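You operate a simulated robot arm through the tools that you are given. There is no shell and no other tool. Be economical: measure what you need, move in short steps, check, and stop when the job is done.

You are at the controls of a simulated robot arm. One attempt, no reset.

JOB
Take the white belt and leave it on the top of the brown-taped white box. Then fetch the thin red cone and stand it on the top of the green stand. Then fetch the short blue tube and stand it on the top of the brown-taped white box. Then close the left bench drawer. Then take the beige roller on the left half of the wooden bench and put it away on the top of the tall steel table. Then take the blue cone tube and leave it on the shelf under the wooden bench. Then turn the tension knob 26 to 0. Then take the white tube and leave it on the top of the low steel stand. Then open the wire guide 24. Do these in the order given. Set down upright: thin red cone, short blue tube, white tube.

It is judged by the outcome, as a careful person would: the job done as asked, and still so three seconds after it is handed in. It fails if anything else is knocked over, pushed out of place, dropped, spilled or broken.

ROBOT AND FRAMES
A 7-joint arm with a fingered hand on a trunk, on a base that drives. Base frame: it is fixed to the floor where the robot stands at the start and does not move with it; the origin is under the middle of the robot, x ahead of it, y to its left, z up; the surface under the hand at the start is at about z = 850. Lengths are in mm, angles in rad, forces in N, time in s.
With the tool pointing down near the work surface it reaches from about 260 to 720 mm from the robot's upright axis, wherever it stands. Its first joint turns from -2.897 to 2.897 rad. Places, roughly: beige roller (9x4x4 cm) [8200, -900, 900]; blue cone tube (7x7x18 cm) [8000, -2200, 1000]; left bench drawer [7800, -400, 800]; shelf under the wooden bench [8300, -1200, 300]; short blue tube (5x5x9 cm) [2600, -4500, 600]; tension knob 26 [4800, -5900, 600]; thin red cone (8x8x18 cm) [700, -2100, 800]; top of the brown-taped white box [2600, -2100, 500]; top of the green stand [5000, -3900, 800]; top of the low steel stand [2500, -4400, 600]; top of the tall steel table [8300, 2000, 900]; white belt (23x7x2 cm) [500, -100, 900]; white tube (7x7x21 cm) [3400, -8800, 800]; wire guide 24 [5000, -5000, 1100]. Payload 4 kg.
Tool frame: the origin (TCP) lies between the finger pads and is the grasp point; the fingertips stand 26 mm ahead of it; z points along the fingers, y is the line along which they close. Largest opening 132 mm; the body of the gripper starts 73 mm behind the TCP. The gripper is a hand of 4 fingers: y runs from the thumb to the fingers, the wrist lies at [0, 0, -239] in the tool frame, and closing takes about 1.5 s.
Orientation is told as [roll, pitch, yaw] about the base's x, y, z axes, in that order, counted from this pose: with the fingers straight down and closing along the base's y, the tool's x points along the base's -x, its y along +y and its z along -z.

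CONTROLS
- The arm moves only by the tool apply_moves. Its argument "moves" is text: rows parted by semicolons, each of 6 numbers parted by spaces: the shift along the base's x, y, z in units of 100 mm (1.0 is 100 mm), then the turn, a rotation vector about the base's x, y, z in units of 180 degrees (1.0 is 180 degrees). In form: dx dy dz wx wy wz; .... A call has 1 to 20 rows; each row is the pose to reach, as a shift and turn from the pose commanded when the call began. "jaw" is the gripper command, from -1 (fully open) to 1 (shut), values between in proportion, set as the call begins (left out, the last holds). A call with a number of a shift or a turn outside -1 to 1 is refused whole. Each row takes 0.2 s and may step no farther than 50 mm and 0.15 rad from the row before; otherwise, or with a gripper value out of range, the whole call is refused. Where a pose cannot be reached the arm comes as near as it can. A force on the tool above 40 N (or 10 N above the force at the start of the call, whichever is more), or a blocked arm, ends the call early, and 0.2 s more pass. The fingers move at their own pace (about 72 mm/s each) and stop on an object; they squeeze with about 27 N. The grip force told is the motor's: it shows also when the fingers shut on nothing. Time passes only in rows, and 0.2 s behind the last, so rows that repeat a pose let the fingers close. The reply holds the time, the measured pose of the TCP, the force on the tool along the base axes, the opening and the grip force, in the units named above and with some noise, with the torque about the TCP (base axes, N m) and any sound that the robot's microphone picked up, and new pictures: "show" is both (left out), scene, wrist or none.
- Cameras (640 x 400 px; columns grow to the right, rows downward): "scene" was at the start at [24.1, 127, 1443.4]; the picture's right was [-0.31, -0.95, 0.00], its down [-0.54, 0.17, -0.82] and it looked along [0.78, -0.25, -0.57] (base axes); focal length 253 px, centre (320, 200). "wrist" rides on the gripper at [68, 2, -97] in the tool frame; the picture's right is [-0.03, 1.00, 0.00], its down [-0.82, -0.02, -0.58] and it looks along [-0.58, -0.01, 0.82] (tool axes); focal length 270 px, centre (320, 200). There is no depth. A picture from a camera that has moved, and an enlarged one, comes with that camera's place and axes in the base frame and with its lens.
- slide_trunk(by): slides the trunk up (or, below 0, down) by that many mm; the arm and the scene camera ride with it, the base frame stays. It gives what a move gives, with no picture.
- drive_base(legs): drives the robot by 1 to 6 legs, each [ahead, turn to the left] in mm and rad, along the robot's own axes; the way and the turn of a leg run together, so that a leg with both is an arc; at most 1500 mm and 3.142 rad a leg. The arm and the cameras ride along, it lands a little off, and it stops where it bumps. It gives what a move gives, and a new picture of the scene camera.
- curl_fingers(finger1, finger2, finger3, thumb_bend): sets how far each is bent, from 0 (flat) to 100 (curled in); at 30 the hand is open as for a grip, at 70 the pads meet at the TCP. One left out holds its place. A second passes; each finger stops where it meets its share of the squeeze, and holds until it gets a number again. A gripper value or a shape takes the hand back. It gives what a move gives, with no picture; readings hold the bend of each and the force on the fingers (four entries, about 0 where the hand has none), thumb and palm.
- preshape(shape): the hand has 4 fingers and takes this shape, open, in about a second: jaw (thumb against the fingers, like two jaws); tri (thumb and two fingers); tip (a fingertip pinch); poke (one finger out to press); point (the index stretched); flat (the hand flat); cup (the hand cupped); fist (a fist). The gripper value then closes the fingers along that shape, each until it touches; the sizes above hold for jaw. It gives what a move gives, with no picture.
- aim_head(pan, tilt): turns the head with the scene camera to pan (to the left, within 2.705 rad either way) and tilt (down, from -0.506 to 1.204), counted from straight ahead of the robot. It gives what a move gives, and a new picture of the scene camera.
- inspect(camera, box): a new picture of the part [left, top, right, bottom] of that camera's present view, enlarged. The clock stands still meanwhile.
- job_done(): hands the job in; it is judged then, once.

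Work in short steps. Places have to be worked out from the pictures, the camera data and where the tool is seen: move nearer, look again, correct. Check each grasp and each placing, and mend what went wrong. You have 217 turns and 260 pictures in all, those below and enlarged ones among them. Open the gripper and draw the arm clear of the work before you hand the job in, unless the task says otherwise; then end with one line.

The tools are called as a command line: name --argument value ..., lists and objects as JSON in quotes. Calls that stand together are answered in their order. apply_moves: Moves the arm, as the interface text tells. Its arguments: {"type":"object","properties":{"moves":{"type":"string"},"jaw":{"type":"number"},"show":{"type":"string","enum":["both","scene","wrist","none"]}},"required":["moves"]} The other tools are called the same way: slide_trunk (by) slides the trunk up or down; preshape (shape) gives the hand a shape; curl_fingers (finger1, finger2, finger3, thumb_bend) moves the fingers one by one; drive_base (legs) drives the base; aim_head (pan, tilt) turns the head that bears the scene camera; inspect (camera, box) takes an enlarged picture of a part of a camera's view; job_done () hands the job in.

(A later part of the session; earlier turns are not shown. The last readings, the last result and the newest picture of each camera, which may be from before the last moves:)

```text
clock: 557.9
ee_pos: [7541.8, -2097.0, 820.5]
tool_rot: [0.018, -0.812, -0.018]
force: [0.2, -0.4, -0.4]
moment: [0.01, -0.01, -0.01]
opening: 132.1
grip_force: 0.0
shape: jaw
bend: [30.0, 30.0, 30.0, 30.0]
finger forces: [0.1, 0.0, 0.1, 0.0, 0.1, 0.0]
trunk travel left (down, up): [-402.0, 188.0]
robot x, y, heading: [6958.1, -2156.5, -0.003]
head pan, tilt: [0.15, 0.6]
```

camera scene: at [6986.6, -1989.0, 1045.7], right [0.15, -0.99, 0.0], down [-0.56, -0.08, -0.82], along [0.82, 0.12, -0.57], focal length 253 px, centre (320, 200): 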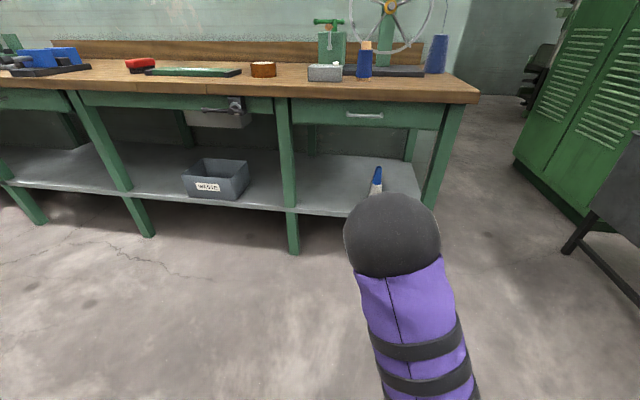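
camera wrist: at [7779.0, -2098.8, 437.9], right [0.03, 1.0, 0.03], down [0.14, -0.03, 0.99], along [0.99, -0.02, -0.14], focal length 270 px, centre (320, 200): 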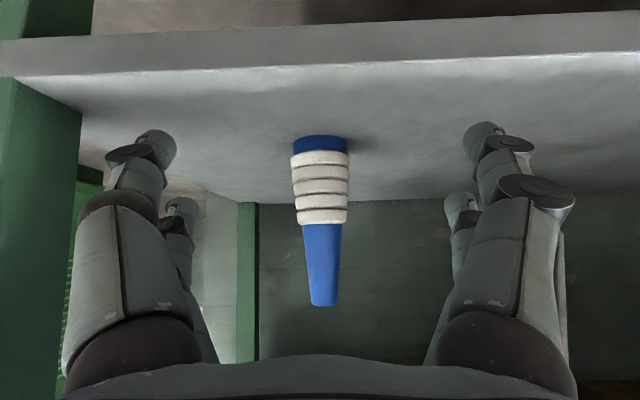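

The blue cone tube stands on the shelf. Next is tension knob 26. Restore the tool, then drive to the aisle.

apply_moves --moves "-0.2 0 0.3 0 0.045 0; -0.4 0 0.5 0 0.09 0; -0.6 0 0.8 0 0.135 0; -0.8 0 1 0 0.18 0; -1 0 1 -0.003 0.225 0; -1 0 1 -0.005 0.258 0" --show "none"

apply_moves --moves "0 0 0.4 0 0 0; -0.2 0 0.8 0 0 0; -0.5 0 1 0 0 0" --show "none"

drive_base --legs '[[0, 2.974], [1400, 0], [1400, 0], [0, 1.741], [1400, 0]]'

```text
clock: 559.3
ee_pos: [7442.4, -2099.1, 920.2]
tool_rot: [-0.008, -0.001, -0.005]
force: [-0.1, 0.2, 0.5]
moment: [0.01, -0.01, -0.02]
opening: 131.6
grip_force: 0.0
shape: jaw
bend: [30.0, 30.0, 30.0, 30.0]
finger forces: [0.0, 0.0, 0.0, 0.0, 0.0, 0.0]
trunk travel left (down, up): [-402.0, 188.0]
robot x, y, heading: [6959.2, -2151.8, -0.001]
head pan, tilt: [0.15, 0.6]
```

```text
clock: 560.1
ee_pos: [7393.7, -2098.7, 1017.9]
tool_rot: [-0.009, -0.005, -0.006]
force: [-0.1, 1.0, -0.1]
moment: [0.02, -0.02, 0.05]
opening: 131.7
grip_force: 0.0
shape: jaw
bend: [30.0, 30.0, 30.0, 30.0]
finger forces: [0.0, 0.0, 0.0, 0.0, 0.0, 0.0]
trunk travel left (down, up): [-402.0, 188.0]
robot x, y, heading: [6962.3, -2157.6, 0.005]
head pan, tilt: [0.15, 0.6]
```

```text
clock: 592.5
ee_pos: [4269.9, -3463.2, 1019.7]
tool_rot: [-0.009, -0.002, -1.582]
force: [-0.4, 0.2, 0.3]
moment: [0.0, 0.0, 0.01]
opening: 131.8
grip_force: 0.1
shape: jaw
bend: [30.0, 30.0, 30.0, 30.0]
finger forces: [0.0, 0.0, 0.0, 0.0, 0.0, 0.1]
trunk travel left (down, up): [-402.0, 188.0]
robot x, y, heading: [4218.3, -3028.9, -1.568]
head pan, tilt: [0.15, 0.6]
camera scene: at [4380.4, -3055.4, 1445.7], right [-0.99, -0.15, 0.0], down [-0.08, 0.56, -0.82], along [0.12, -0.82, -0.57], focal length 253 px, centre (320, 200)
```

scene: 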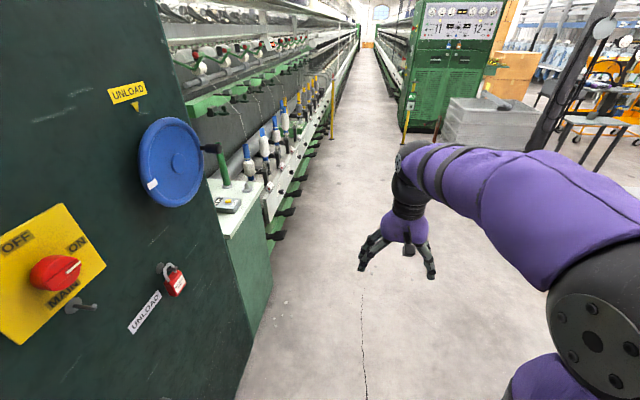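

Aisle clear. Drive south to y≈−5900 and face the machine (east).

drive_base --legs '[[1435, 0], [1435, 0], [0, 1.568]]'

aim_head --pan 0.15 --tilt 0.55

```text
clock: 610.6
ee_pos: [4642.6, -5809.4, 1017.7]
tool_rot: [-0.01, -0.003, 0.024]
force: [-0.6, 0.0, 0.3]
moment: [0.03, -0.02, 0.01]
opening: 131.9
grip_force: 0.0
shape: jaw
bend: [30.0, 30.0, 30.0, 30.0]
finger forces: [0.0, 0.0, 0.0, 0.1, 0.1, 0.0]
trunk travel left (down, up): [-402.0, 188.0]
robot x, y, heading: [4209.1, -5881.5, 0.031]
head pan, tilt: [0.15, 0.6]
camera scene: at [4231.5, -5712.8, 1445.7], right [0.18, -0.98, 0.0], down [-0.56, -0.1, -0.82], along [0.81, 0.15, -0.57], focal length 253 px, centre (320, 200)
```

scene: 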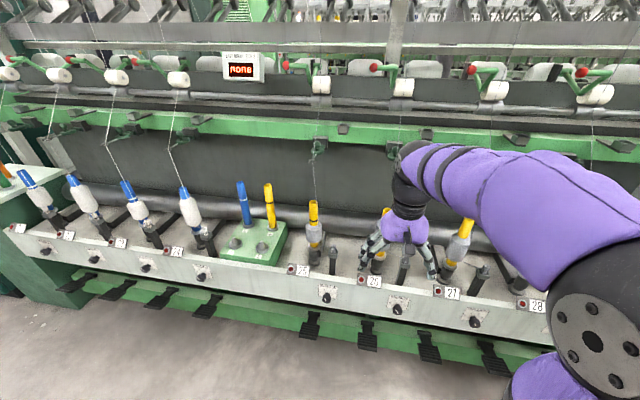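

```text
clock: 611.3
ee_pos: [4642.9, -5809.6, 1018.6]
tool_rot: [-0.009, -0.002, 0.024]
force: [0.4, -0.2, 0.1]
moment: [-0.01, -0.03, 0.02]
opening: 131.9
grip_force: 0.2
shape: jaw
bend: [30.0, 30.0, 30.0, 30.0]
finger forces: [0.0, 0.0, 0.1, 0.1, 0.0, 0.1]
trunk travel left (down, up): [-402.0, 188.0]
robot x, y, heading: [4210.6, -5881.9, 0.03]
head pan, tilt: [0.15, 0.55]
camera scene: at [4232.9, -5712.5, 1450.2], right [0.18, -0.98, 0.0], down [-0.51, -0.09, -0.85], along [0.84, 0.15, -0.52], focal length 253 px, centre (320, 200)
```

scene: 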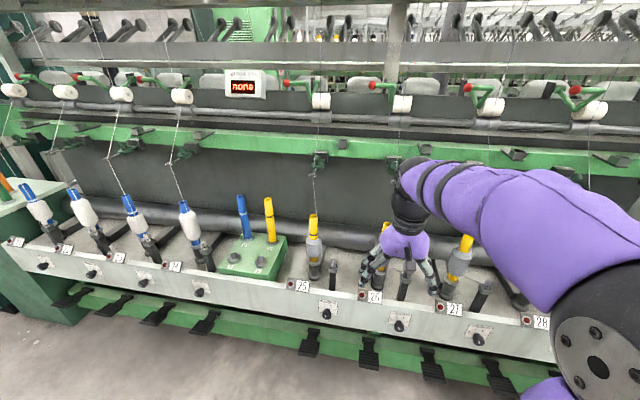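

I see the knobs with labels. Zoom in on knob 26 and on the row near 24.

inspect --camera "scene" --box '[340, 270, 480, 360]'

inspect --camera "scene" --box '[100, 50, 420, 230]'

```text
4.44 times, centred on (410, 315) of scene
camera zoom: at [4232.9, -5712.5, 1450.2], right [0.18, -0.98, 0.0], down [-0.51, -0.09, -0.85], along [0.84, 0.15, -0.52], focal length 1123 px, centre (-80, -311)
```

zoom: 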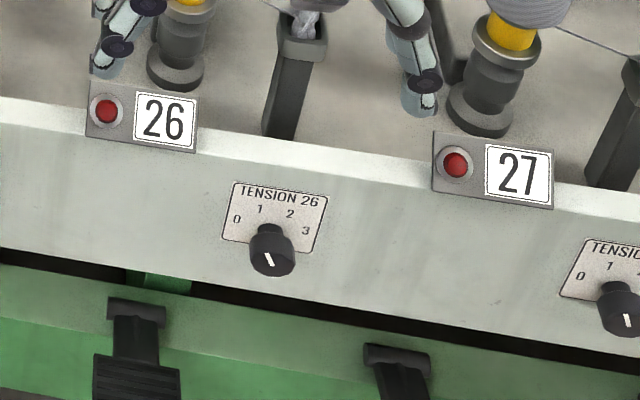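

```text
2.00 times, centred on (260, 140) of scene
camera zoom: at [4232.9, -5712.5, 1450.2], right [0.18, -0.98, 0.0], down [-0.51, -0.09, -0.85], along [0.84, 0.15, -0.52], focal length 505 px, centre (440, 320)
```

zoom: 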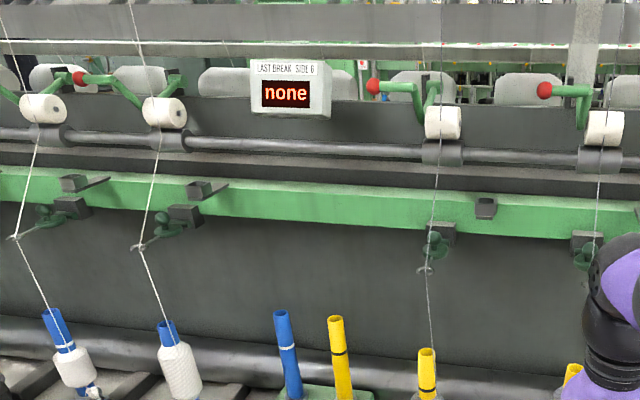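

Knob 26 (at about (4800, −5891, 609), Ø≈35) points near 1; 0 lies counter-clockwise to the left. I try the fingertip-pinch shape in free air to see where the tips meet.

preshape --shape "tip"

inspect --camera "wrist" --box '[0, 0, 640, 400]'

apply_moves --moves "0 0 0 0 0 0; 0 0 0 0 0 0; 0 0 0 0 0 0; 0 0 0 0 0 0; 0 0 0 0 0 0; 0 0 0 0 0 0; 0 0 0 0 0 0; 0 0 0 0 0 0" --jaw 1 --show "wrist"

```text
clock: 612.2
ee_pos: [4642.0, -5809.8, 1018.5]
tool_rot: [-0.009, -0.003, 0.025]
force: [0.0, -0.1, 0.4]
moment: [-0.01, 0.02, 0.02]
opening: 131.9
grip_force: 0.0
shape: tip
bend: [30.0, 30.0, 30.0, 30.0]
finger forces: [0.1, 0.1, 0.0, 0.0, 0.0, 0.0]
trunk travel left (down, up): [-402.0, 188.0]
robot x, y, heading: [4212.2, -5881.4, 0.031]
head pan, tilt: [0.15, 0.55]
```

```text
1.00 times, centred on (320, 200) of wrist (not enlarged: the box is as wide or as high as the picture)
camera zoom: at [4574.6, -5809.2, 1115.8], right [0.0, 1.0, -0.01], down [0.81, 0.0, 0.58], along [0.58, -0.01, -0.81], focal length 270 px, centre (320, 200)
```

zoom: 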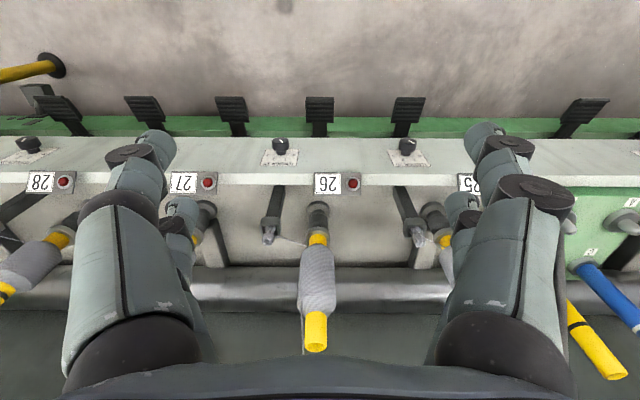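

```text
clock: 614.0
ee_pos: [4641.6, -5808.8, 1018.9]
tool_rot: [-0.008, -0.004, 0.023]
force: [-0.5, 0.4, -0.3]
moment: [0.01, -0.02, 0.0]
opening: 0.0
grip_force: 26.7
shape: tip
bend: [62.0, 63.0, 63.0, 70.0]
finger forces: [0.1, 0.0, 0.0, 0.0, 0.0, 0.0]
trunk travel left (down, up): [-402.0, 188.0]
robot x, y, heading: [4206.1, -5879.9, 0.035]
head pan, tilt: [0.15, 0.55]
camera wrist: at [4574.6, -5809.2, 1115.9], right [0.0, 1.0, -0.01], down [0.81, 0.0, 0.58], along [0.58, -0.01, -0.81], focal length 270 px, centre (320, 200)
```

wrist: 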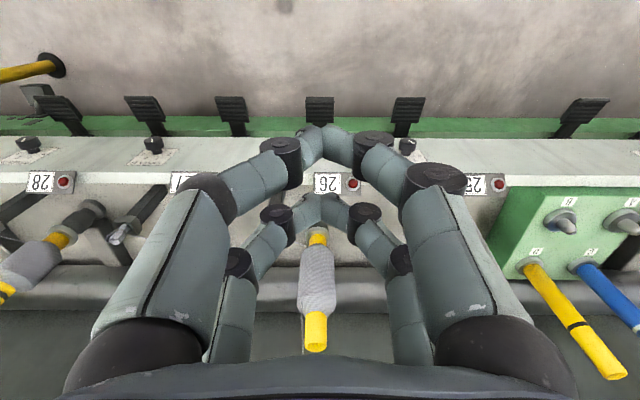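

Digits work as two opposing pairs (finger 1–thumb, fingers 2–3). I'll pinch the knob with the finger-1/thumb pair with the tool level. Back the base off 80 mm and tilt the tool.

preshape --shape "jaw"

drive_base --legs '[[-90, 0]]'

apply_moves --moves "0.1 -0.15 0 0 -0.045 0; 0.3 -0.3 0 0 -0.09 0; 0.5 -0.45 0 0 -0.135 0; 0.7 -0.6 0 0 -0.18 0; 0.8 -0.75 0 0 -0.225 0; 0.9 -0.84 0 0 -0.25 0; 1 -0.84 0 0 -0.295 0; 1 -0.84 0 0 -0.34 0; 1 -0.84 0 0 -0.385 0; 1 -0.84 0 0 -0.43 0; 1 -0.84 0 0 -0.475 0; 1 -0.84 0 0 -0.5 0" --jaw -1

```text
clock: 614.9
ee_pos: [4642.4, -5809.6, 1018.7]
tool_rot: [-0.01, -0.006, 0.025]
force: [-0.1, 0.5, -0.3]
moment: [0.01, -0.01, 0.02]
opening: 132.0
grip_force: 0.0
shape: jaw
bend: [30.0, 30.0, 30.0, 30.0]
finger forces: [0.0, 0.1, 0.1, 0.0, 0.0, 0.0]
trunk travel left (down, up): [-402.0, 188.0]
robot x, y, heading: [4212.6, -5877.2, 0.033]
head pan, tilt: [0.15, 0.55]
```

```text
clock: 616.0
ee_pos: [4550.3, -5812.8, 1018.2]
tool_rot: [-0.009, -0.004, 0.024]
force: [-0.2, -0.5, -0.3]
moment: [-0.01, -0.02, 0.02]
opening: 132.0
grip_force: 0.0
shape: jaw
bend: [30.0, 30.0, 30.0, 30.0]
finger forces: [0.0, 0.0, 0.1, 0.0, 0.0, 0.0]
trunk travel left (down, up): [-402.0, 188.0]
robot x, y, heading: [4118.2, -5884.7, 0.03]
head pan, tilt: [0.15, 0.55]
camera scene: at [4140.7, -5715.4, 1450.3], right [0.18, -0.98, 0.0], down [-0.51, -0.09, -0.85], along [0.84, 0.15, -0.52], focal length 253 px, centre (320, 200)
```

scene: 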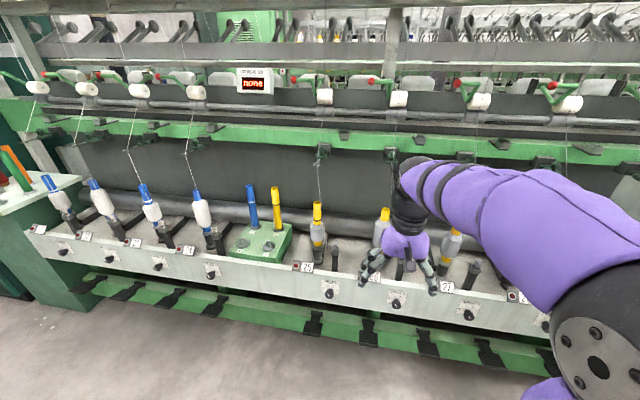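

```text
clock: 618.6
ee_pos: [4680.9, -5897.8, 1026.9]
tool_rot: [-1.75, -1.545, 1.741]
force: [-0.4, 0.8, 0.3]
moment: [0.0, 0.0, -0.02]
opening: 131.9
grip_force: 0.0
shape: jaw
bend: [30.0, 30.0, 30.0, 30.0]
finger forces: [0.0, 0.0, 0.0, 0.0, 0.0, 0.0]
out of reach, approached as far as the arm can: row 10, 11, 12
trunk travel left (down, up): [-402.0, 188.0]
robot x, y, heading: [4114.1, -5885.0, 0.033]
head pan, tilt: [0.15, 0.55]
camera scene: at [4140.7, -5715.4, 1450.2], right [0.18, -0.98, 0.0], down [-0.51, -0.09, -0.85], along [0.84, 0.15, -0.52], focal length 253 px, centre (320, 200)
camera wrist: at [4586.0, -5897.9, 958.9], right [0.01, 1.0, 0.0], down [-0.58, 0.0, 0.81], along [0.81, -0.01, 0.58], focal length 270 px, centre (320, 200)
```

scene: 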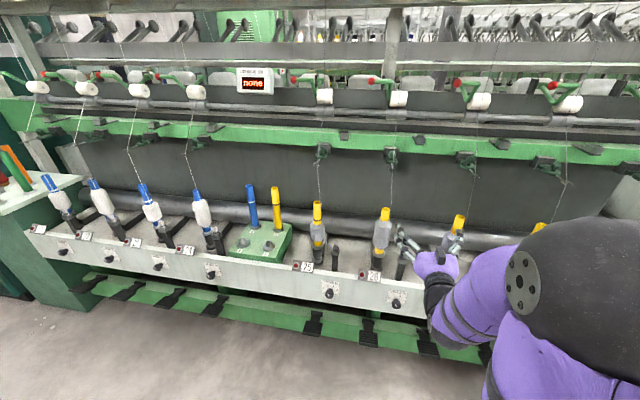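
wrist: 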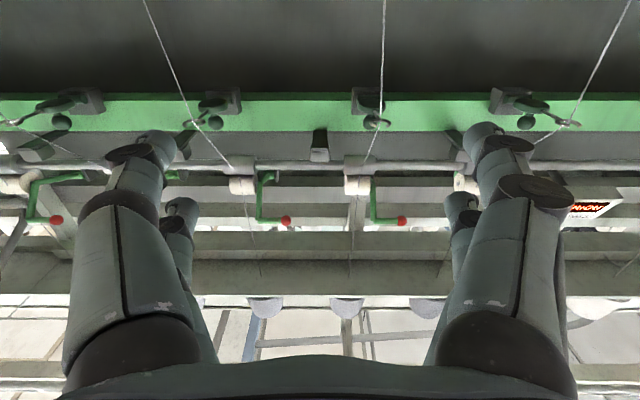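

Lower the trunk to bring the hand to knob height, then look again.

slide_trunk --by -395

aim_head --pan -0.1 --tilt 0.5

inspect --camera "wrist" --box '[0, 0, 640, 400]'

```text
clock: 622.4
ee_pos: [4680.3, -5899.2, 631.6]
tool_rot: [-1.686, -1.545, 1.678]
force: [-0.1, -0.8, 0.4]
moment: [-0.03, -0.04, 0.01]
opening: 131.9
grip_force: 0.0
shape: jaw
bend: [30.0, 30.0, 30.0, 30.0]
finger forces: [0.0, 0.0, 0.0, 0.0, 0.1, 0.1]
trunk travel left (down, up): [-7.0, 583.0]
robot x, y, heading: [4116.8, -5881.2, 0.032]
head pan, tilt: [0.15, 0.55]
```

```text
clock: 623.1
ee_pos: [4681.2, -5898.8, 633.1]
tool_rot: [-1.685, -1.547, 1.677]
force: [-0.3, -0.9, -0.2]
moment: [0.01, -0.03, -0.01]
opening: 131.9
grip_force: 0.0
shape: jaw
bend: [30.0, 30.0, 30.0, 30.0]
finger forces: [0.0, 0.0, 0.0, 0.0, 0.0, 0.1]
trunk travel left (down, up): [-7.0, 583.0]
robot x, y, heading: [4115.6, -5880.4, 0.033]
head pan, tilt: [-0.099, 0.499]
camera scene: at [4143.1, -5737.8, 1059.8], right [-0.07, -1.0, 0.0], down [-0.48, 0.03, -0.88], along [0.88, -0.06, -0.48], focal length 253 px, centre (320, 200)
```

scene: 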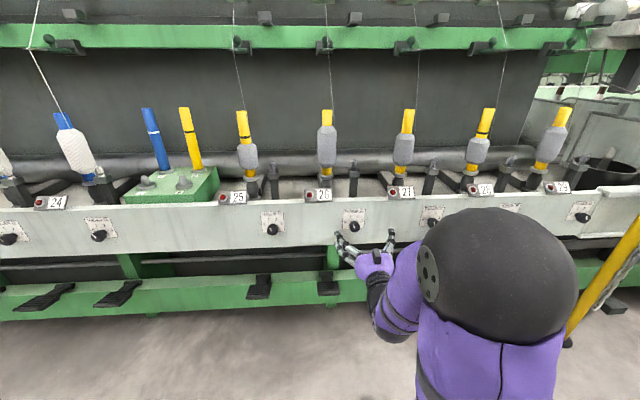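

```text
1.00 times, centred on (320, 200) of wrist (not enlarged: the box is as wide or as high as the picture)
camera zoom: at [4585.9, -5898.0, 564.0], right [0.01, 1.0, 0.0], down [-0.58, 0.0, 0.81], along [0.81, -0.01, 0.58], focal length 270 px, centre (320, 200)
```

zoom: 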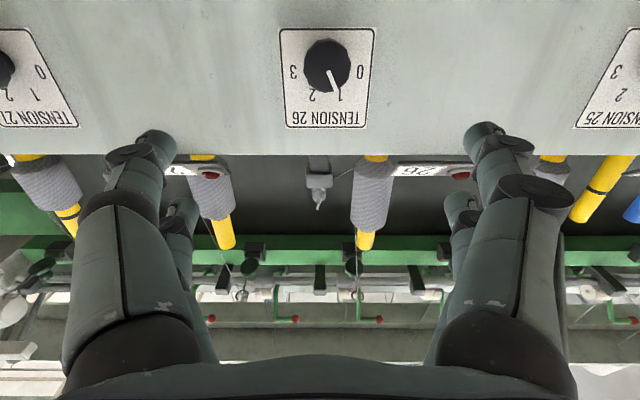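

The dial is clearly seen (inverted): pointer near 1, 0 is to the +y side. Zoom in for angles.

inspect --camera "wrist" --box '[270, 15, 390, 140]'

```text
3.20 times, centred on (330, 78) of wrist
camera zoom: at [4585.9, -5898.0, 564.0], right [0.01, 1.0, 0.0], down [-0.58, 0.0, 0.81], along [0.81, -0.01, 0.58], focal length 865 px, centre (288, 592)
```

zoom: 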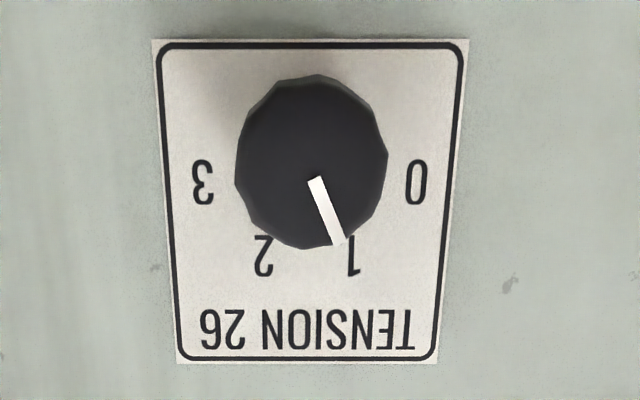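

Detents are 45° apart: turn 45° counter-clockwise. Knob centre about (4807, −5895, 597). I align the finger-1/thumb pair and advance partly.

apply_moves --moves "0.2 0.03 -0.1 0 0 0; 0.45 0.03 -0.15 0 0 0; 0.7 0.03 -0.15 0 0 0"

```text
clock: 623.9
ee_pos: [4752.6, -5896.0, 616.6]
tool_rot: [-1.677, -1.546, 1.667]
force: [-0.7, -0.3, 0.7]
moment: [0.04, 0.01, -0.02]
opening: 131.8
grip_force: 0.1
shape: jaw
bend: [30.0, 30.0, 30.0, 30.0]
finger forces: [0.0, 0.1, 0.0, 0.0, 0.0, 0.0]
trunk travel left (down, up): [-7.0, 583.0]
robot x, y, heading: [4115.4, -5883.0, 0.031]
head pan, tilt: [-0.099, 0.499]
camera scene: at [4143.0, -5737.9, 1059.8], right [-0.07, -1.0, 0.0], down [-0.48, 0.03, -0.88], along [0.88, -0.06, -0.48], focal length 253 px, centre (320, 200)
camera wrist: at [4656.5, -5895.8, 548.0], right [0.01, 1.0, 0.0], down [-0.58, 0.0, 0.81], along [0.81, -0.01, 0.58], focal length 270 px, centre (320, 200)
```

scene: 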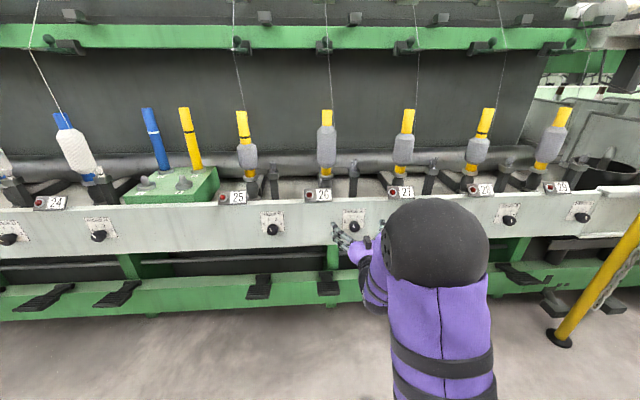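
wrist: 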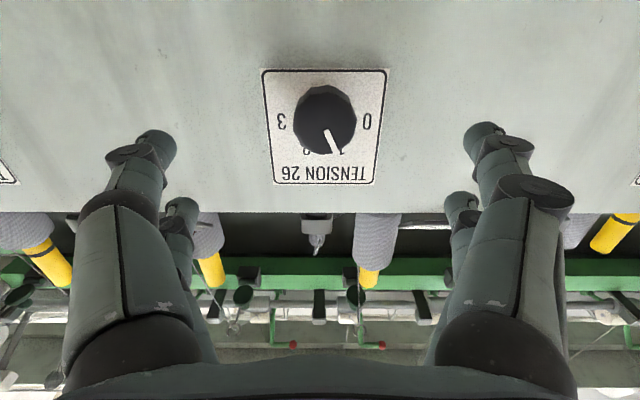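

Knob face at (4804, −5894, 599). Raise 8 mm so the pair is level with it, and advance 45 mm.

apply_moves --moves "0.1 0.01 0.08 0 0 0; 0.25 0.01 0.08 0 0 0; 0.35 0.01 0.08 0 0 0; 0.4 0.01 0.08 0 0 0; 0.45 0.01 0.08 0 0 0" --show "wrist"

```text
clock: 625.1
ee_pos: [4798.3, -5895.1, 624.6]
tool_rot: [-1.681, -1.547, 1.674]
force: [-0.5, -0.6, -0.1]
moment: [-0.01, 0.01, -0.01]
opening: 131.9
grip_force: 0.0
shape: jaw
bend: [30.0, 30.0, 30.0, 30.0]
finger forces: [0.0, 0.1, 0.0, 0.1, 0.0, 0.0]
trunk travel left (down, up): [-7.0, 583.0]
robot x, y, heading: [4119.8, -5885.4, 0.031]
head pan, tilt: [-0.099, 0.499]
camera wrist: at [4700.8, -5894.8, 556.1], right [0.01, 1.0, 0.0], down [-0.58, 0.0, 0.81], along [0.81, -0.01, 0.58], focal length 270 px, centre (320, 200)
```

wrist: 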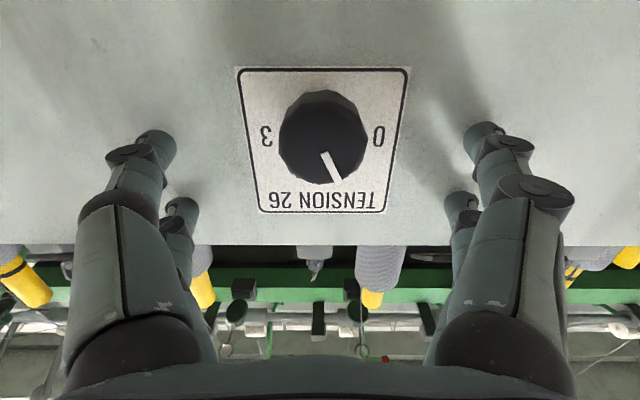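

Aligned. Advance 8 mm more and close.

apply_moves --moves "0.04 0 0 0 0 0; 0.08 0 0 0 0 0" --show "none"

apply_moves --moves "0 0 0 0 0 0; 0 0 0 0 0 0; 0 0 0 0 0 0; 0 0 0 0 0 0; 0 0 0 0 0 0; 0 0 0 0 0 0; 0 0 0 0 0 0; 0 0 0 0 0 0; 0 0 0 0 0 0" --jaw 1 --show "wrist"

```text
clock: 625.8
ee_pos: [4800.7, -5896.6, 622.9]
tool_rot: [-1.568, -1.548, 1.557]
force: [-18.6, -0.2, 3.7]
moment: [0.12, -0.08, 0.5]
opening: 131.8
grip_force: 0.1
shape: jaw
bend: [30.0, 30.0, 30.0, 30.0]
finger forces: [6.1, 6.3, 3.0, 0.0, 2.8, 0.1]
trunk travel left (down, up): [-7.0, 583.0]
robot x, y, heading: [4115.2, -5885.3, 0.03]
head pan, tilt: [-0.099, 0.499]
stopped in row 2: the force on the tool passed its limit at 47 N (the readings are from after the stop); the commanded pose is now the measured one
```

```text
clock: 626.1
ee_pos: [4799.9, -5894.2, 622.1]
tool_rot: [-1.414, -1.546, 1.406]
force: [-9.0, 3.1, 2.2]
moment: [0.13, 0.13, 0.05]
opening: 24.8
grip_force: 27.1
shape: jaw
bend: [76.0, 77.0, 77.0, 77.0]
finger forces: [32.4, 0.0, 0.0, 0.1, 34.3, 0.0]
trunk travel left (down, up): [-7.0, 583.0]
robot x, y, heading: [4116.4, -5881.6, 0.028]
head pan, tilt: [-0.099, 0.499]
stopped in row 1: the force on the tool passed its limit at 54 N (the readings are from after the stop); the commanded pose is now the measured one
camera wrist: at [4703.7, -5894.1, 554.2], right [0.01, 1.0, 0.0], down [-0.57, 0.0, 0.82], along [0.82, -0.01, 0.57], focal length 270 px, centre (320, 200)
```

wrist: 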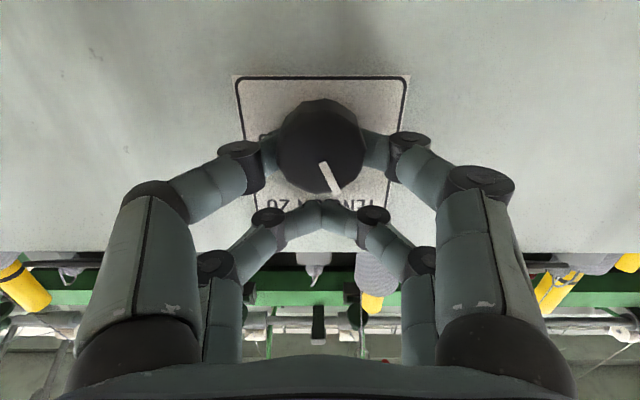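

The knob is held by the finger-1/thumb pair. Turn it 47° about −x around the knob's centre.

apply_moves --moves "0 0.025 -0.001 -0.0333 0 0; 0 0.05 -0.005 -0.0667 0 0; 0 0.074 -0.012 -0.1 0 0; 0 0.098 -0.021 -0.1333 0 0; 0 0.12 -0.032 -0.1667 0 0; 0 0.141 -0.046 -0.2 0 0; 0 0.161 -0.062 -0.2333 0 0; 0 0.176 -0.076 -0.2611 0 0; 0 0.176 -0.076 -0.2611 0 0" --show "wrist"

```text
clock: 628.1
ee_pos: [4798.2, -5877.8, 614.7]
tool_rot: [-1.579, -0.726, 1.567]
force: [-6.0, 4.7, 12.4]
moment: [0.03, -0.31, -0.26]
opening: 21.6
grip_force: 27.2
shape: jaw
bend: [75.0, 76.0, 76.0, 73.0]
finger forces: [41.3, 0.1, 0.0, 0.0, 50.3, 0.0]
trunk travel left (down, up): [-7.0, 583.0]
robot x, y, heading: [4112.4, -5886.7, 0.036]
head pan, tilt: [-0.099, 0.499]
camera wrist: at [4702.9, -5927.2, 567.8], right [0.01, 0.68, -0.73], down [-0.57, 0.6, 0.55], along [0.82, 0.41, 0.4], focal length 270 px, centre (320, 200)
```

wrist: 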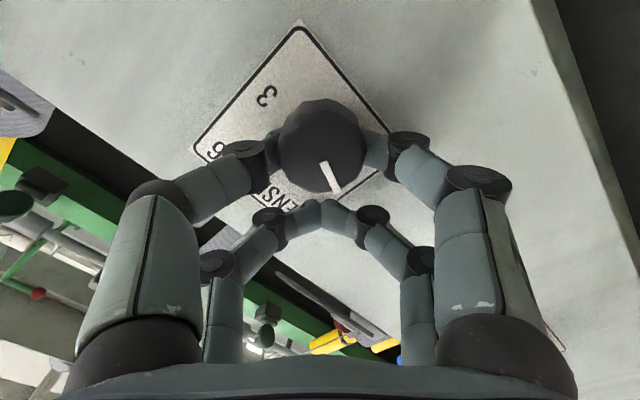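

The pointer has turned with the hand. Open and draw straight back to check.

apply_moves --moves "0 0 0 0 0 0; 0 0 0 0 0 0; 0 0 0 0 0 0; 0 0 0 0 0 0; 0 0 0 0 0 0; -0.3 0 0 0 0 0; -0.6 0 0 0 0 0" --jaw -1 --show "wrist"

```text
clock: 628.5
ee_pos: [4791.9, -5879.7, 612.1]
tool_rot: [-1.572, -0.728, 1.556]
force: [-55.6, -10.7, 10.9]
moment: [0.25, 0.89, 2.32]
opening: 126.9
grip_force: 0.0
shape: jaw
bend: [30.0, 60.0, 31.0, 30.0]
finger forces: [0.0, 56.0, 0.1, 0.0, 0.1, 0.0]
trunk travel left (down, up): [-7.0, 583.0]
robot x, y, heading: [4111.7, -5887.6, 0.032]
head pan, tilt: [-0.099, 0.499]
stopped in row 2: the force on the tool passed its limit at 50 N (the readings are from after the stop); the commanded pose is now the measured one
camera wrist: at [4696.5, -5929.6, 566.5], right [0.01, 0.68, -0.73], down [-0.57, 0.6, 0.56], along [0.82, 0.41, 0.4], focal length 270 px, centre (320, 200)
```

wrist: 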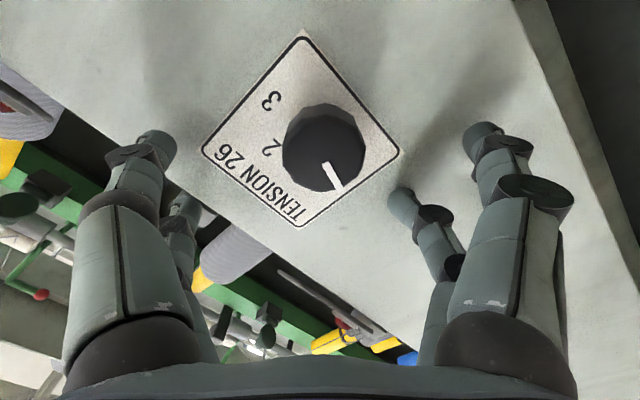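

Finger 2 presses on the panel while opening; retreat straight back now.

apply_moves --moves "-0.3 0 0 0 0 0; -0.7 0 0 0 0 0; -1 0 0 0 0 0"

apply_moves --moves "0 -0.025 0 0.0333 0 0; 0 -0.05 0 0.0667 0 0; 0 -0.074 0 0.1 0 0; 0 -0.098 0 0.1333 0 0; 0 -0.12 0 0.1667 0 0; 0 -0.141 0 0.2 0 0; 0 -0.161 0 0.2333 0 0; 0 -0.176 0 0.2611 0 0" --show "none"

inspect --camera "wrist" --box '[220, 0, 420, 125]'

```text
clock: 629.3
ee_pos: [4696.7, -5875.4, 609.1]
tool_rot: [-1.566, -0.727, 1.559]
force: [0.2, 0.3, 0.5]
moment: [-0.03, -0.01, -0.03]
opening: 132.0
grip_force: 0.1
shape: jaw
bend: [30.0, 30.0, 30.0, 30.0]
finger forces: [0.0, 0.0, 0.1, 0.0, 0.0, 0.0]
trunk travel left (down, up): [-7.0, 583.0]
robot x, y, heading: [4115.1, -5886.3, 0.032]
head pan, tilt: [-0.099, 0.499]
camera scene: at [4141.9, -5737.8, 1059.8], right [-0.07, -1.0, 0.0], down [-0.48, 0.03, -0.88], along [0.88, -0.06, -0.48], focal length 253 px, centre (320, 200)
camera wrist: at [4599.5, -5925.3, 563.9], right [0.0, 0.68, -0.73], down [-0.57, 0.6, 0.56], along [0.82, 0.41, 0.39], focal length 270 px, centre (320, 200)
```

scene: 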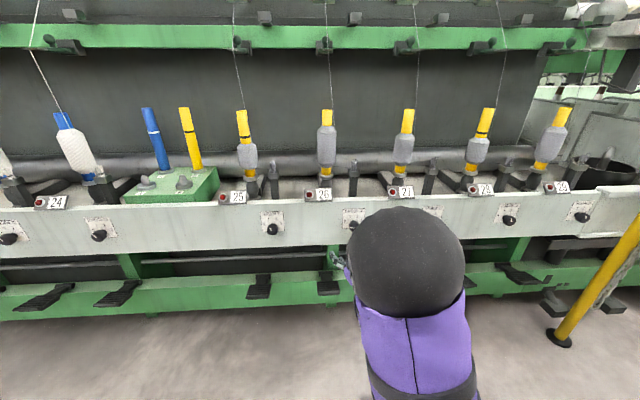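
wrist: 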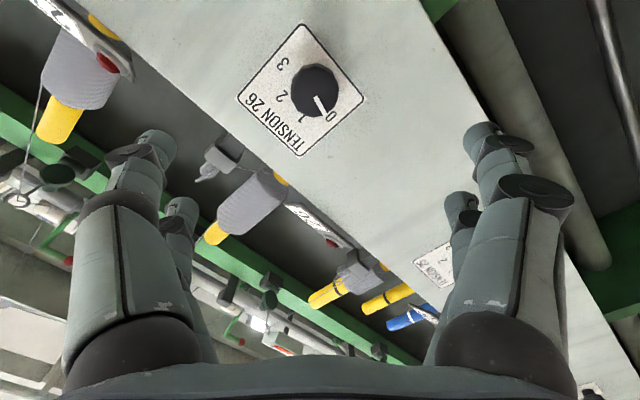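

```text
clock: 631.1
ee_pos: [4698.8, -5894.2, 610.3]
tool_rot: [-1.186, -1.547, 1.183]
force: [-0.2, -1.1, 0.4]
moment: [0.02, 0.02, 0.0]
opening: 131.7
grip_force: 0.0
shape: jaw
bend: [30.0, 30.0, 30.0, 30.0]
finger forces: [0.0, 0.1, 0.0, 0.0, 0.1, 0.0]
trunk travel left (down, up): [-7.0, 583.0]
robot x, y, heading: [4118.8, -5885.8, 0.03]
head pan, tilt: [-0.099, 0.499]
```

```text
3.20 times, centred on (320, 62) of wrist
camera zoom: at [4600.8, -5893.6, 543.0], right [0.0, 1.0, 0.0], down [-0.57, 0.0, 0.82], along [0.82, 0.0, 0.57], focal length 865 px, centre (320, 640)
```

zoom: 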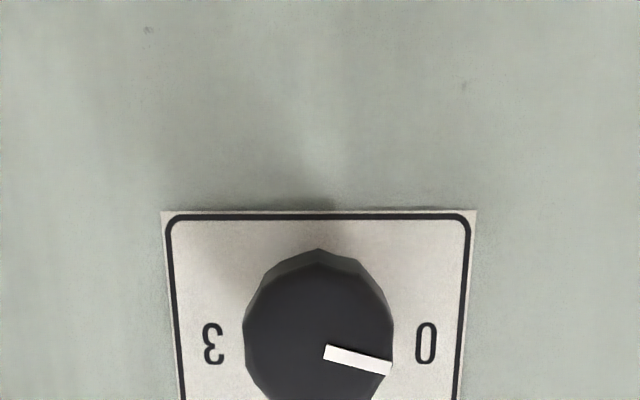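

The pointer now lies on 0 (geometry gives ≈76°, the 0 mark's direction). I retreat, raise the trunk and restore the tool.

apply_moves --moves "-0.2 0 0.1 0 0 0; -0.4 0 0.2 0 0.02 0" --show "none"

slide_trunk --by 395

apply_moves --moves "-0.1 0 0 0 0.045 0; -0.2 0 0 0 0.09 0; -0.3 0 0 0 0.135 0; -0.4 0 0 0 0.18 0; -0.5 0 0 0 0.225 0; -0.6 0 0 0 0.27 0; -0.7 0 0 0 0.315 0; -0.8 0 0 0 0.36 0; -0.9 0 0 0 0.405 0; -1 0 0 0 0.45 0; -1 0 0 0 0.47 0"

```text
clock: 631.7
ee_pos: [4672.5, -5893.4, 635.7]
tool_rot: [-0.322, -1.495, 0.32]
force: [0.7, -1.0, -0.7]
moment: [-0.03, 0.01, -0.01]
opening: 132.1
grip_force: 0.0
shape: jaw
bend: [30.0, 30.0, 30.0, 30.0]
finger forces: [0.0, 0.0, 0.0, 0.0, 0.0, 0.0]
out of reach, approached as far as the arm can: row 1, 2
trunk travel left (down, up): [-7.0, 583.0]
robot x, y, heading: [4113.8, -5882.2, 0.033]
head pan, tilt: [-0.099, 0.499]
```

```text
clock: 635.5
ee_pos: [4672.8, -5894.9, 1029.7]
tool_rot: [-0.323, -1.495, 0.322]
force: [0.8, 0.0, -0.4]
moment: [0.01, 0.0, 0.0]
opening: 132.0
grip_force: 0.0
shape: jaw
bend: [30.0, 30.0, 30.0, 30.0]
finger forces: [0.0, 0.0, 0.1, 0.1, 0.0, 0.0]
trunk travel left (down, up): [-402.0, 188.0]
robot x, y, heading: [4118.9, -5881.8, 0.033]
head pan, tilt: [-0.099, 0.499]
```

```text
clock: 637.9
ee_pos: [4573.2, -5894.3, 1029.4]
tool_rot: [-0.002, -0.021, 0.024]
force: [0.2, -0.1, -0.2]
moment: [0.0, -0.03, -0.01]
opening: 132.1
grip_force: 0.1
shape: jaw
bend: [30.0, 30.0, 30.0, 30.0]
finger forces: [0.1, 0.1, 0.0, 0.1, 0.0, 0.1]
trunk travel left (down, up): [-402.0, 188.0]
robot x, y, heading: [4118.8, -5886.6, 0.032]
head pan, tilt: [-0.099, 0.499]
camera scene: at [4141.7, -5737.9, 1454.8], right [-0.07, -1.0, 0.0], down [-0.48, 0.03, -0.88], along [0.88, -0.06, -0.48], focal length 253 px, centre (320, 200)
camera wrist: at [4503.5, -5894.4, 1126.1], right [0.0, 1.0, 0.0], down [0.8, 0.0, 0.59], along [0.59, 0.0, -0.8], focal length 270 px, centre (320, 200)
```

scene: 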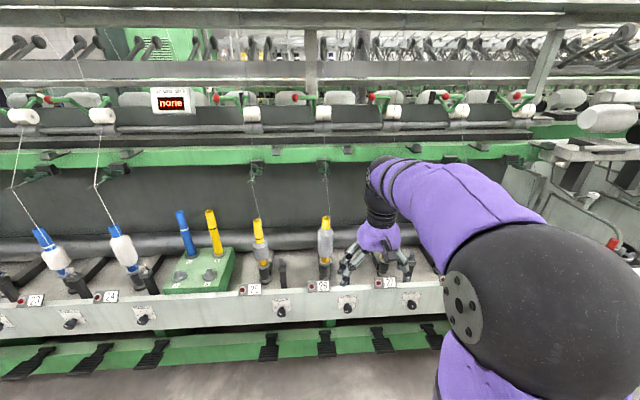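
wrist: 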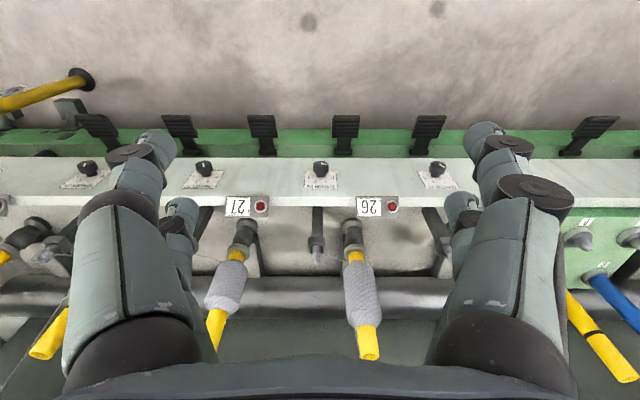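

Turn south and look down the aisle for the white tube.

drive_base --legs '[[0, -1.603]]'

aim_head --pan -0.2 --tilt 0.3

```text
clock: 642.6
ee_pos: [4090.7, -6341.1, 1030.3]
tool_rot: [-0.006, -0.023, -1.577]
force: [-0.9, 0.2, -0.7]
moment: [-0.01, 0.03, 0.02]
opening: 131.8
grip_force: 0.1
shape: jaw
bend: [30.0, 30.0, 30.0, 30.0]
finger forces: [0.0, 0.0, 0.0, 0.1, 0.0, 0.0]
trunk travel left (down, up): [-402.0, 188.0]
robot x, y, heading: [4115.1, -5881.7, -1.571]
head pan, tilt: [-0.099, 0.499]
camera scene: at [4259.6, -5913.4, 1454.8], right [-1.0, 0.1, 0.0], down [0.05, 0.48, -0.88], along [-0.09, -0.87, -0.48], focal length 253 px, centre (320, 200)
```

scene: 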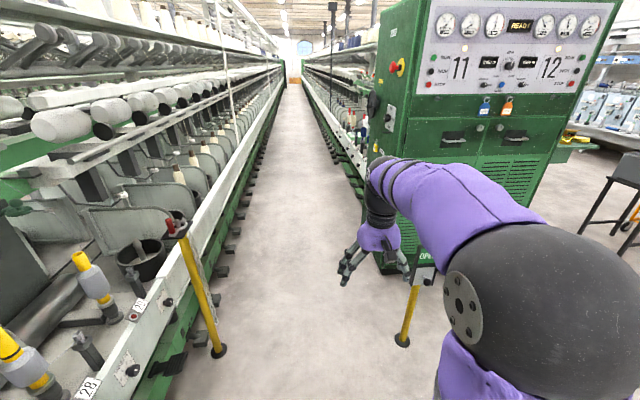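

```text
clock: 643.4
ee_pos: [4091.9, -6339.8, 1029.8]
tool_rot: [-0.004, -0.023, -1.577]
force: [0.3, 1.2, -0.2]
moment: [0.01, 0.02, 0.01]
opening: 132.0
grip_force: 0.1
shape: jaw
bend: [30.0, 30.0, 30.0, 30.0]
finger forces: [0.0, 0.0, 0.0, 0.0, 0.1, 0.0]
trunk travel left (down, up): [-402.0, 188.0]
robot x, y, heading: [4116.8, -5880.1, -1.57]
head pan, tilt: [-0.201, 0.3]
camera scene: at [4250.0, -5914.3, 1473.2], right [-0.98, 0.2, 0.0], down [0.06, 0.29, -0.96], along [-0.19, -0.94, -0.3], focal length 253 px, centre (320, 200)
```

scene: 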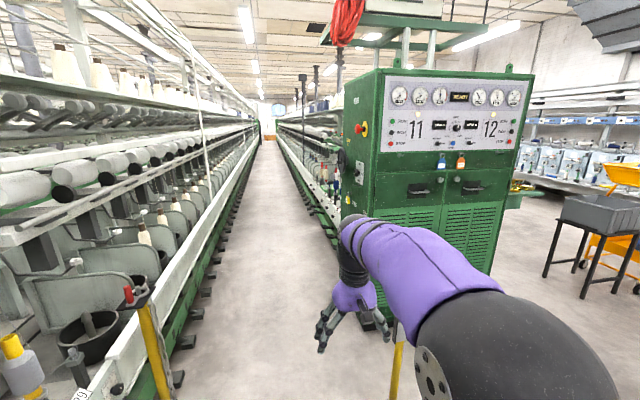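

The gate posts leave a gap x 3683–4764. Drive through the middle to y≈−8700.

drive_base --legs '[[0, 0.115], [930, 0], [0, -0.116], [950, 0], [930, 0]]'

aim_head --pan -1.3 --tilt 0.4

```text
clock: 658.4
ee_pos: [4206.2, -9132.4, 1030.8]
tool_rot: [-0.003, -0.022, -1.576]
force: [-0.7, 0.0, -0.8]
moment: [-0.02, 0.0, -0.02]
opening: 131.7
grip_force: 0.0
shape: jaw
bend: [30.0, 30.0, 30.0, 30.0]
finger forces: [0.1, 0.0, 0.1, 0.0, 0.0, 0.0]
trunk travel left (down, up): [-402.0, 188.0]
robot x, y, heading: [4230.1, -8674.5, -1.57]
head pan, tilt: [-0.201, 0.3]
camera scene: at [4364.5, -8705.7, 1473.2], right [-0.98, 0.2, 0.0], down [0.06, 0.29, -0.96], along [-0.19, -0.94, -0.3], focal length 253 px, centre (320, 200)
```

scene: 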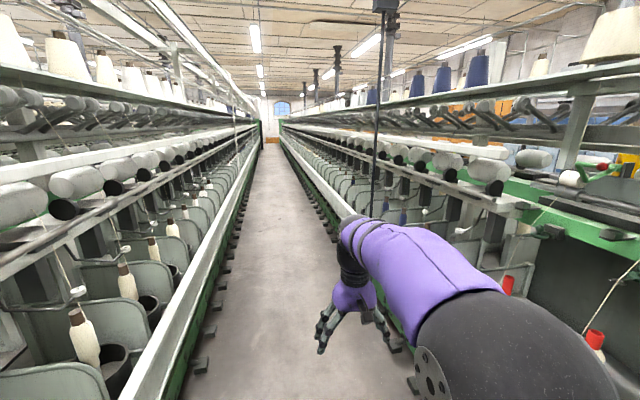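

```text
clock: 659.7
ee_pos: [4206.1, -9132.5, 1029.2]
tool_rot: [-0.005, -0.023, -1.575]
force: [-1.3, 0.5, 0.9]
moment: [-0.01, 0.05, -0.01]
opening: 131.9
grip_force: 0.1
shape: jaw
bend: [30.0, 30.0, 30.0, 30.0]
finger forces: [0.0, 0.1, 0.1, 0.1, 0.0, 0.2]
trunk travel left (down, up): [-402.0, 188.0]
robot x, y, heading: [4228.1, -8675.3, -1.571]
head pan, tilt: [-1.3, 0.4]
camera scene: at [4293.8, -8639.1, 1464.0], right [-0.27, 0.96, 0.0], down [0.37, 0.1, -0.92], along [-0.89, -0.25, -0.39], focal length 253 px, centre (320, 200)
```

scene: 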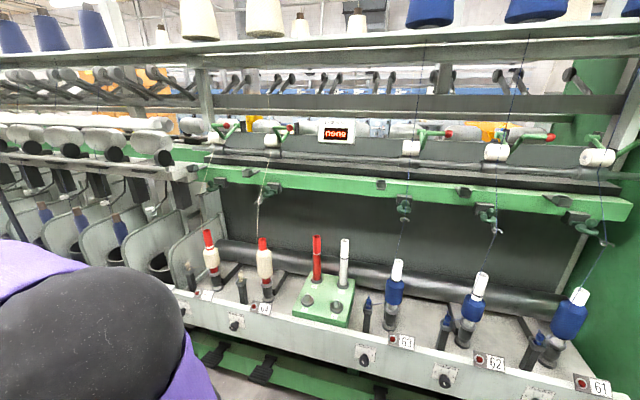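

The white tube stands on the green tray at about (3410, −8778) between red tube and spindles. Drive 105 mm south, face west, and approach.

drive_base --legs '[[105, 0], [0, -1.571], [140, 0]]'

aim_head --pan 0.1 --tilt 0.6

inspect --camera "wrist" --box '[0, 0, 640, 400]'

```text
clock: 666.0
ee_pos: [3634.3, -8762.8, 1029.5]
tool_rot: [-0.004, -0.023, -3.142]
force: [0.9, -0.5, 0.0]
moment: [-0.03, 0.01, -0.01]
opening: 131.8
grip_force: 0.1
shape: jaw
bend: [30.0, 30.0, 30.0, 30.0]
finger forces: [0.1, 0.1, 0.0, 0.0, 0.0, 0.1]
trunk travel left (down, up): [-402.0, 188.0]
robot x, y, heading: [4093.2, -8783.1, -3.133]
head pan, tilt: [-1.3, 0.4]
camera scene: at [4127.6, -8845.0, 1464.0], right [0.96, 0.28, 0.0], down [0.11, -0.37, -0.92], along [-0.26, 0.88, -0.39], focal length 253 px, centre (320, 200)
```

scene: 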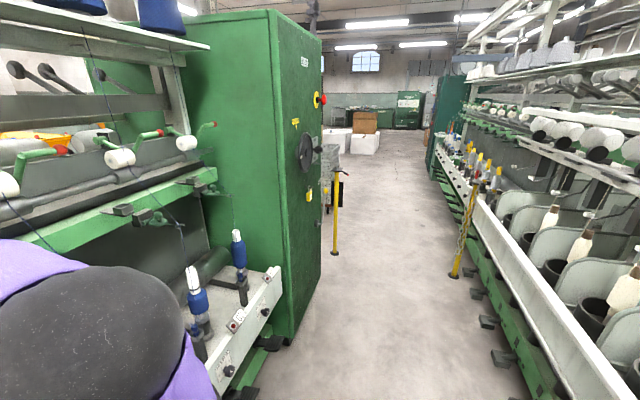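

```text
clock: 667.6
ee_pos: [3633.6, -8762.4, 1030.0]
tool_rot: [-0.004, -0.024, -3.141]
force: [0.3, 0.9, 0.6]
moment: [-0.01, 0.0, 0.01]
opening: 132.0
grip_force: 0.1
shape: jaw
bend: [30.0, 30.0, 30.0, 30.0]
finger forces: [0.0, 0.0, 0.0, 0.0, 0.1, 0.1]
trunk travel left (down, up): [-402.0, 188.0]
robot x, y, heading: [4090.6, -8779.8, -3.124]
head pan, tilt: [0.099, 0.6]
camera scene: at [4065.7, -8943.9, 1445.7], right [-0.11, 0.99, 0.0], down [0.56, 0.06, -0.83], along [-0.82, -0.09, -0.56], focal length 253 px, centre (320, 200)
```

scene: 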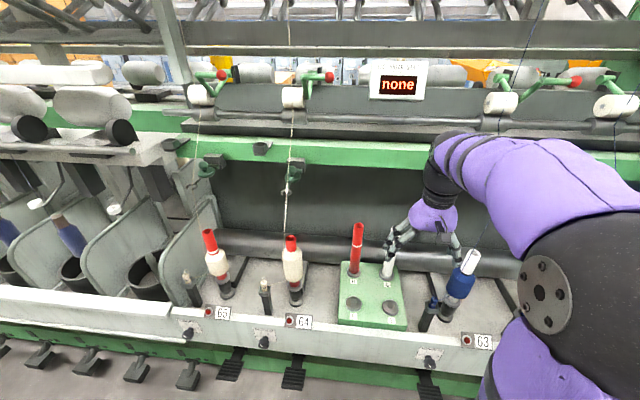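

```text
1.00 times, centred on (320, 200) of wrist (not enlarged: the box is as wide or as high as the picture)
camera zoom: at [3706.3, -8764.7, 1125.9], right [-0.02, -1.0, 0.0], down [-0.8, 0.02, 0.6], along [-0.6, 0.02, -0.8], focal length 270 px, centre (320, 200)
```

zoom: 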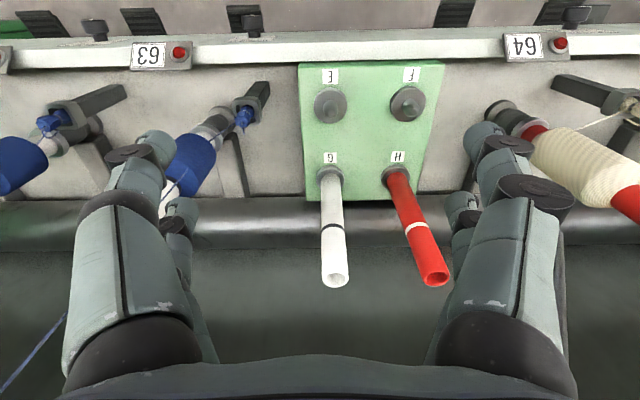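

White tube on peg G at (3450, −8774), top z≈938, red tube only 108 mm away, so I use a half-open hand. Move over it in two steps.

apply_moves --moves "-0.35 -0.05 0 0 -0.004 0; -0.7 -0.1 0 0 -0.0076 0; -1 -0.12 0 0 -0.0076 0" --jaw 0 --show "none"

apply_moves --moves "-0.4 0 0 0 0 0; -0.8 0 0 0 0 0; -1 0 0 0 0 0; -1 0 -0.2 0 0 0"

```text
clock: 668.4
ee_pos: [3537.2, -8775.2, 1031.5]
tool_rot: [-0.004, 0.001, -3.14]
force: [0.3, 0.2, -0.5]
moment: [-0.01, 0.03, -0.01]
opening: 66.5
grip_force: 0.1
shape: jaw
bend: [73.0, 73.0, 73.0, 70.0]
finger forces: [0.0, 0.1, 0.0, 0.0, 0.0, 0.0]
trunk travel left (down, up): [-402.0, 188.0]
robot x, y, heading: [4094.2, -8784.4, -3.133]
head pan, tilt: [0.099, 0.6]
```

```text
clock: 669.4
ee_pos: [3435.6, -8773.7, 1010.4]
tool_rot: [-0.003, 0.002, -3.14]
force: [0.4, 0.1, 0.0]
moment: [0.01, -0.03, 0.03]
opening: 66.3
grip_force: 0.1
shape: jaw
bend: [73.0, 73.0, 73.0, 70.0]
finger forces: [0.1, 0.0, 0.1, 0.0, 0.0, 0.0]
trunk travel left (down, up): [-402.0, 188.0]
robot x, y, heading: [4090.1, -8781.8, -3.126]
head pan, tilt: [0.099, 0.6]
camera scene: at [4065.6, -8943.9, 1445.7], right [-0.11, 0.99, 0.0], down [0.56, 0.06, -0.82], along [-0.82, -0.09, -0.57], focal length 253 px, centre (320, 200)
camera wrist: at [3504.2, -8775.7, 1107.9], right [-0.02, -1.0, 0.0], down [-0.82, 0.02, 0.58], along [-0.58, 0.02, -0.82], focal length 270 px, centre (320, 200)
```

scene: 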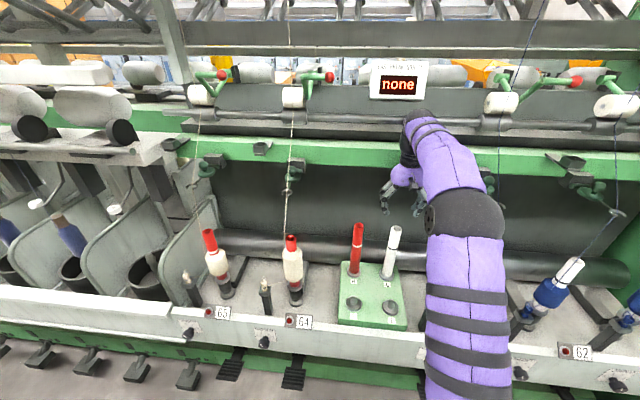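
wrist: 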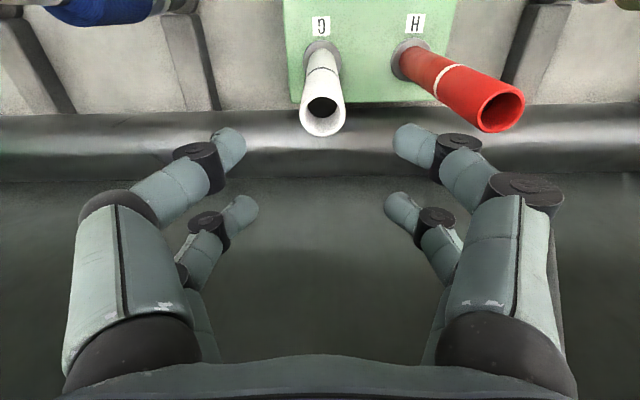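

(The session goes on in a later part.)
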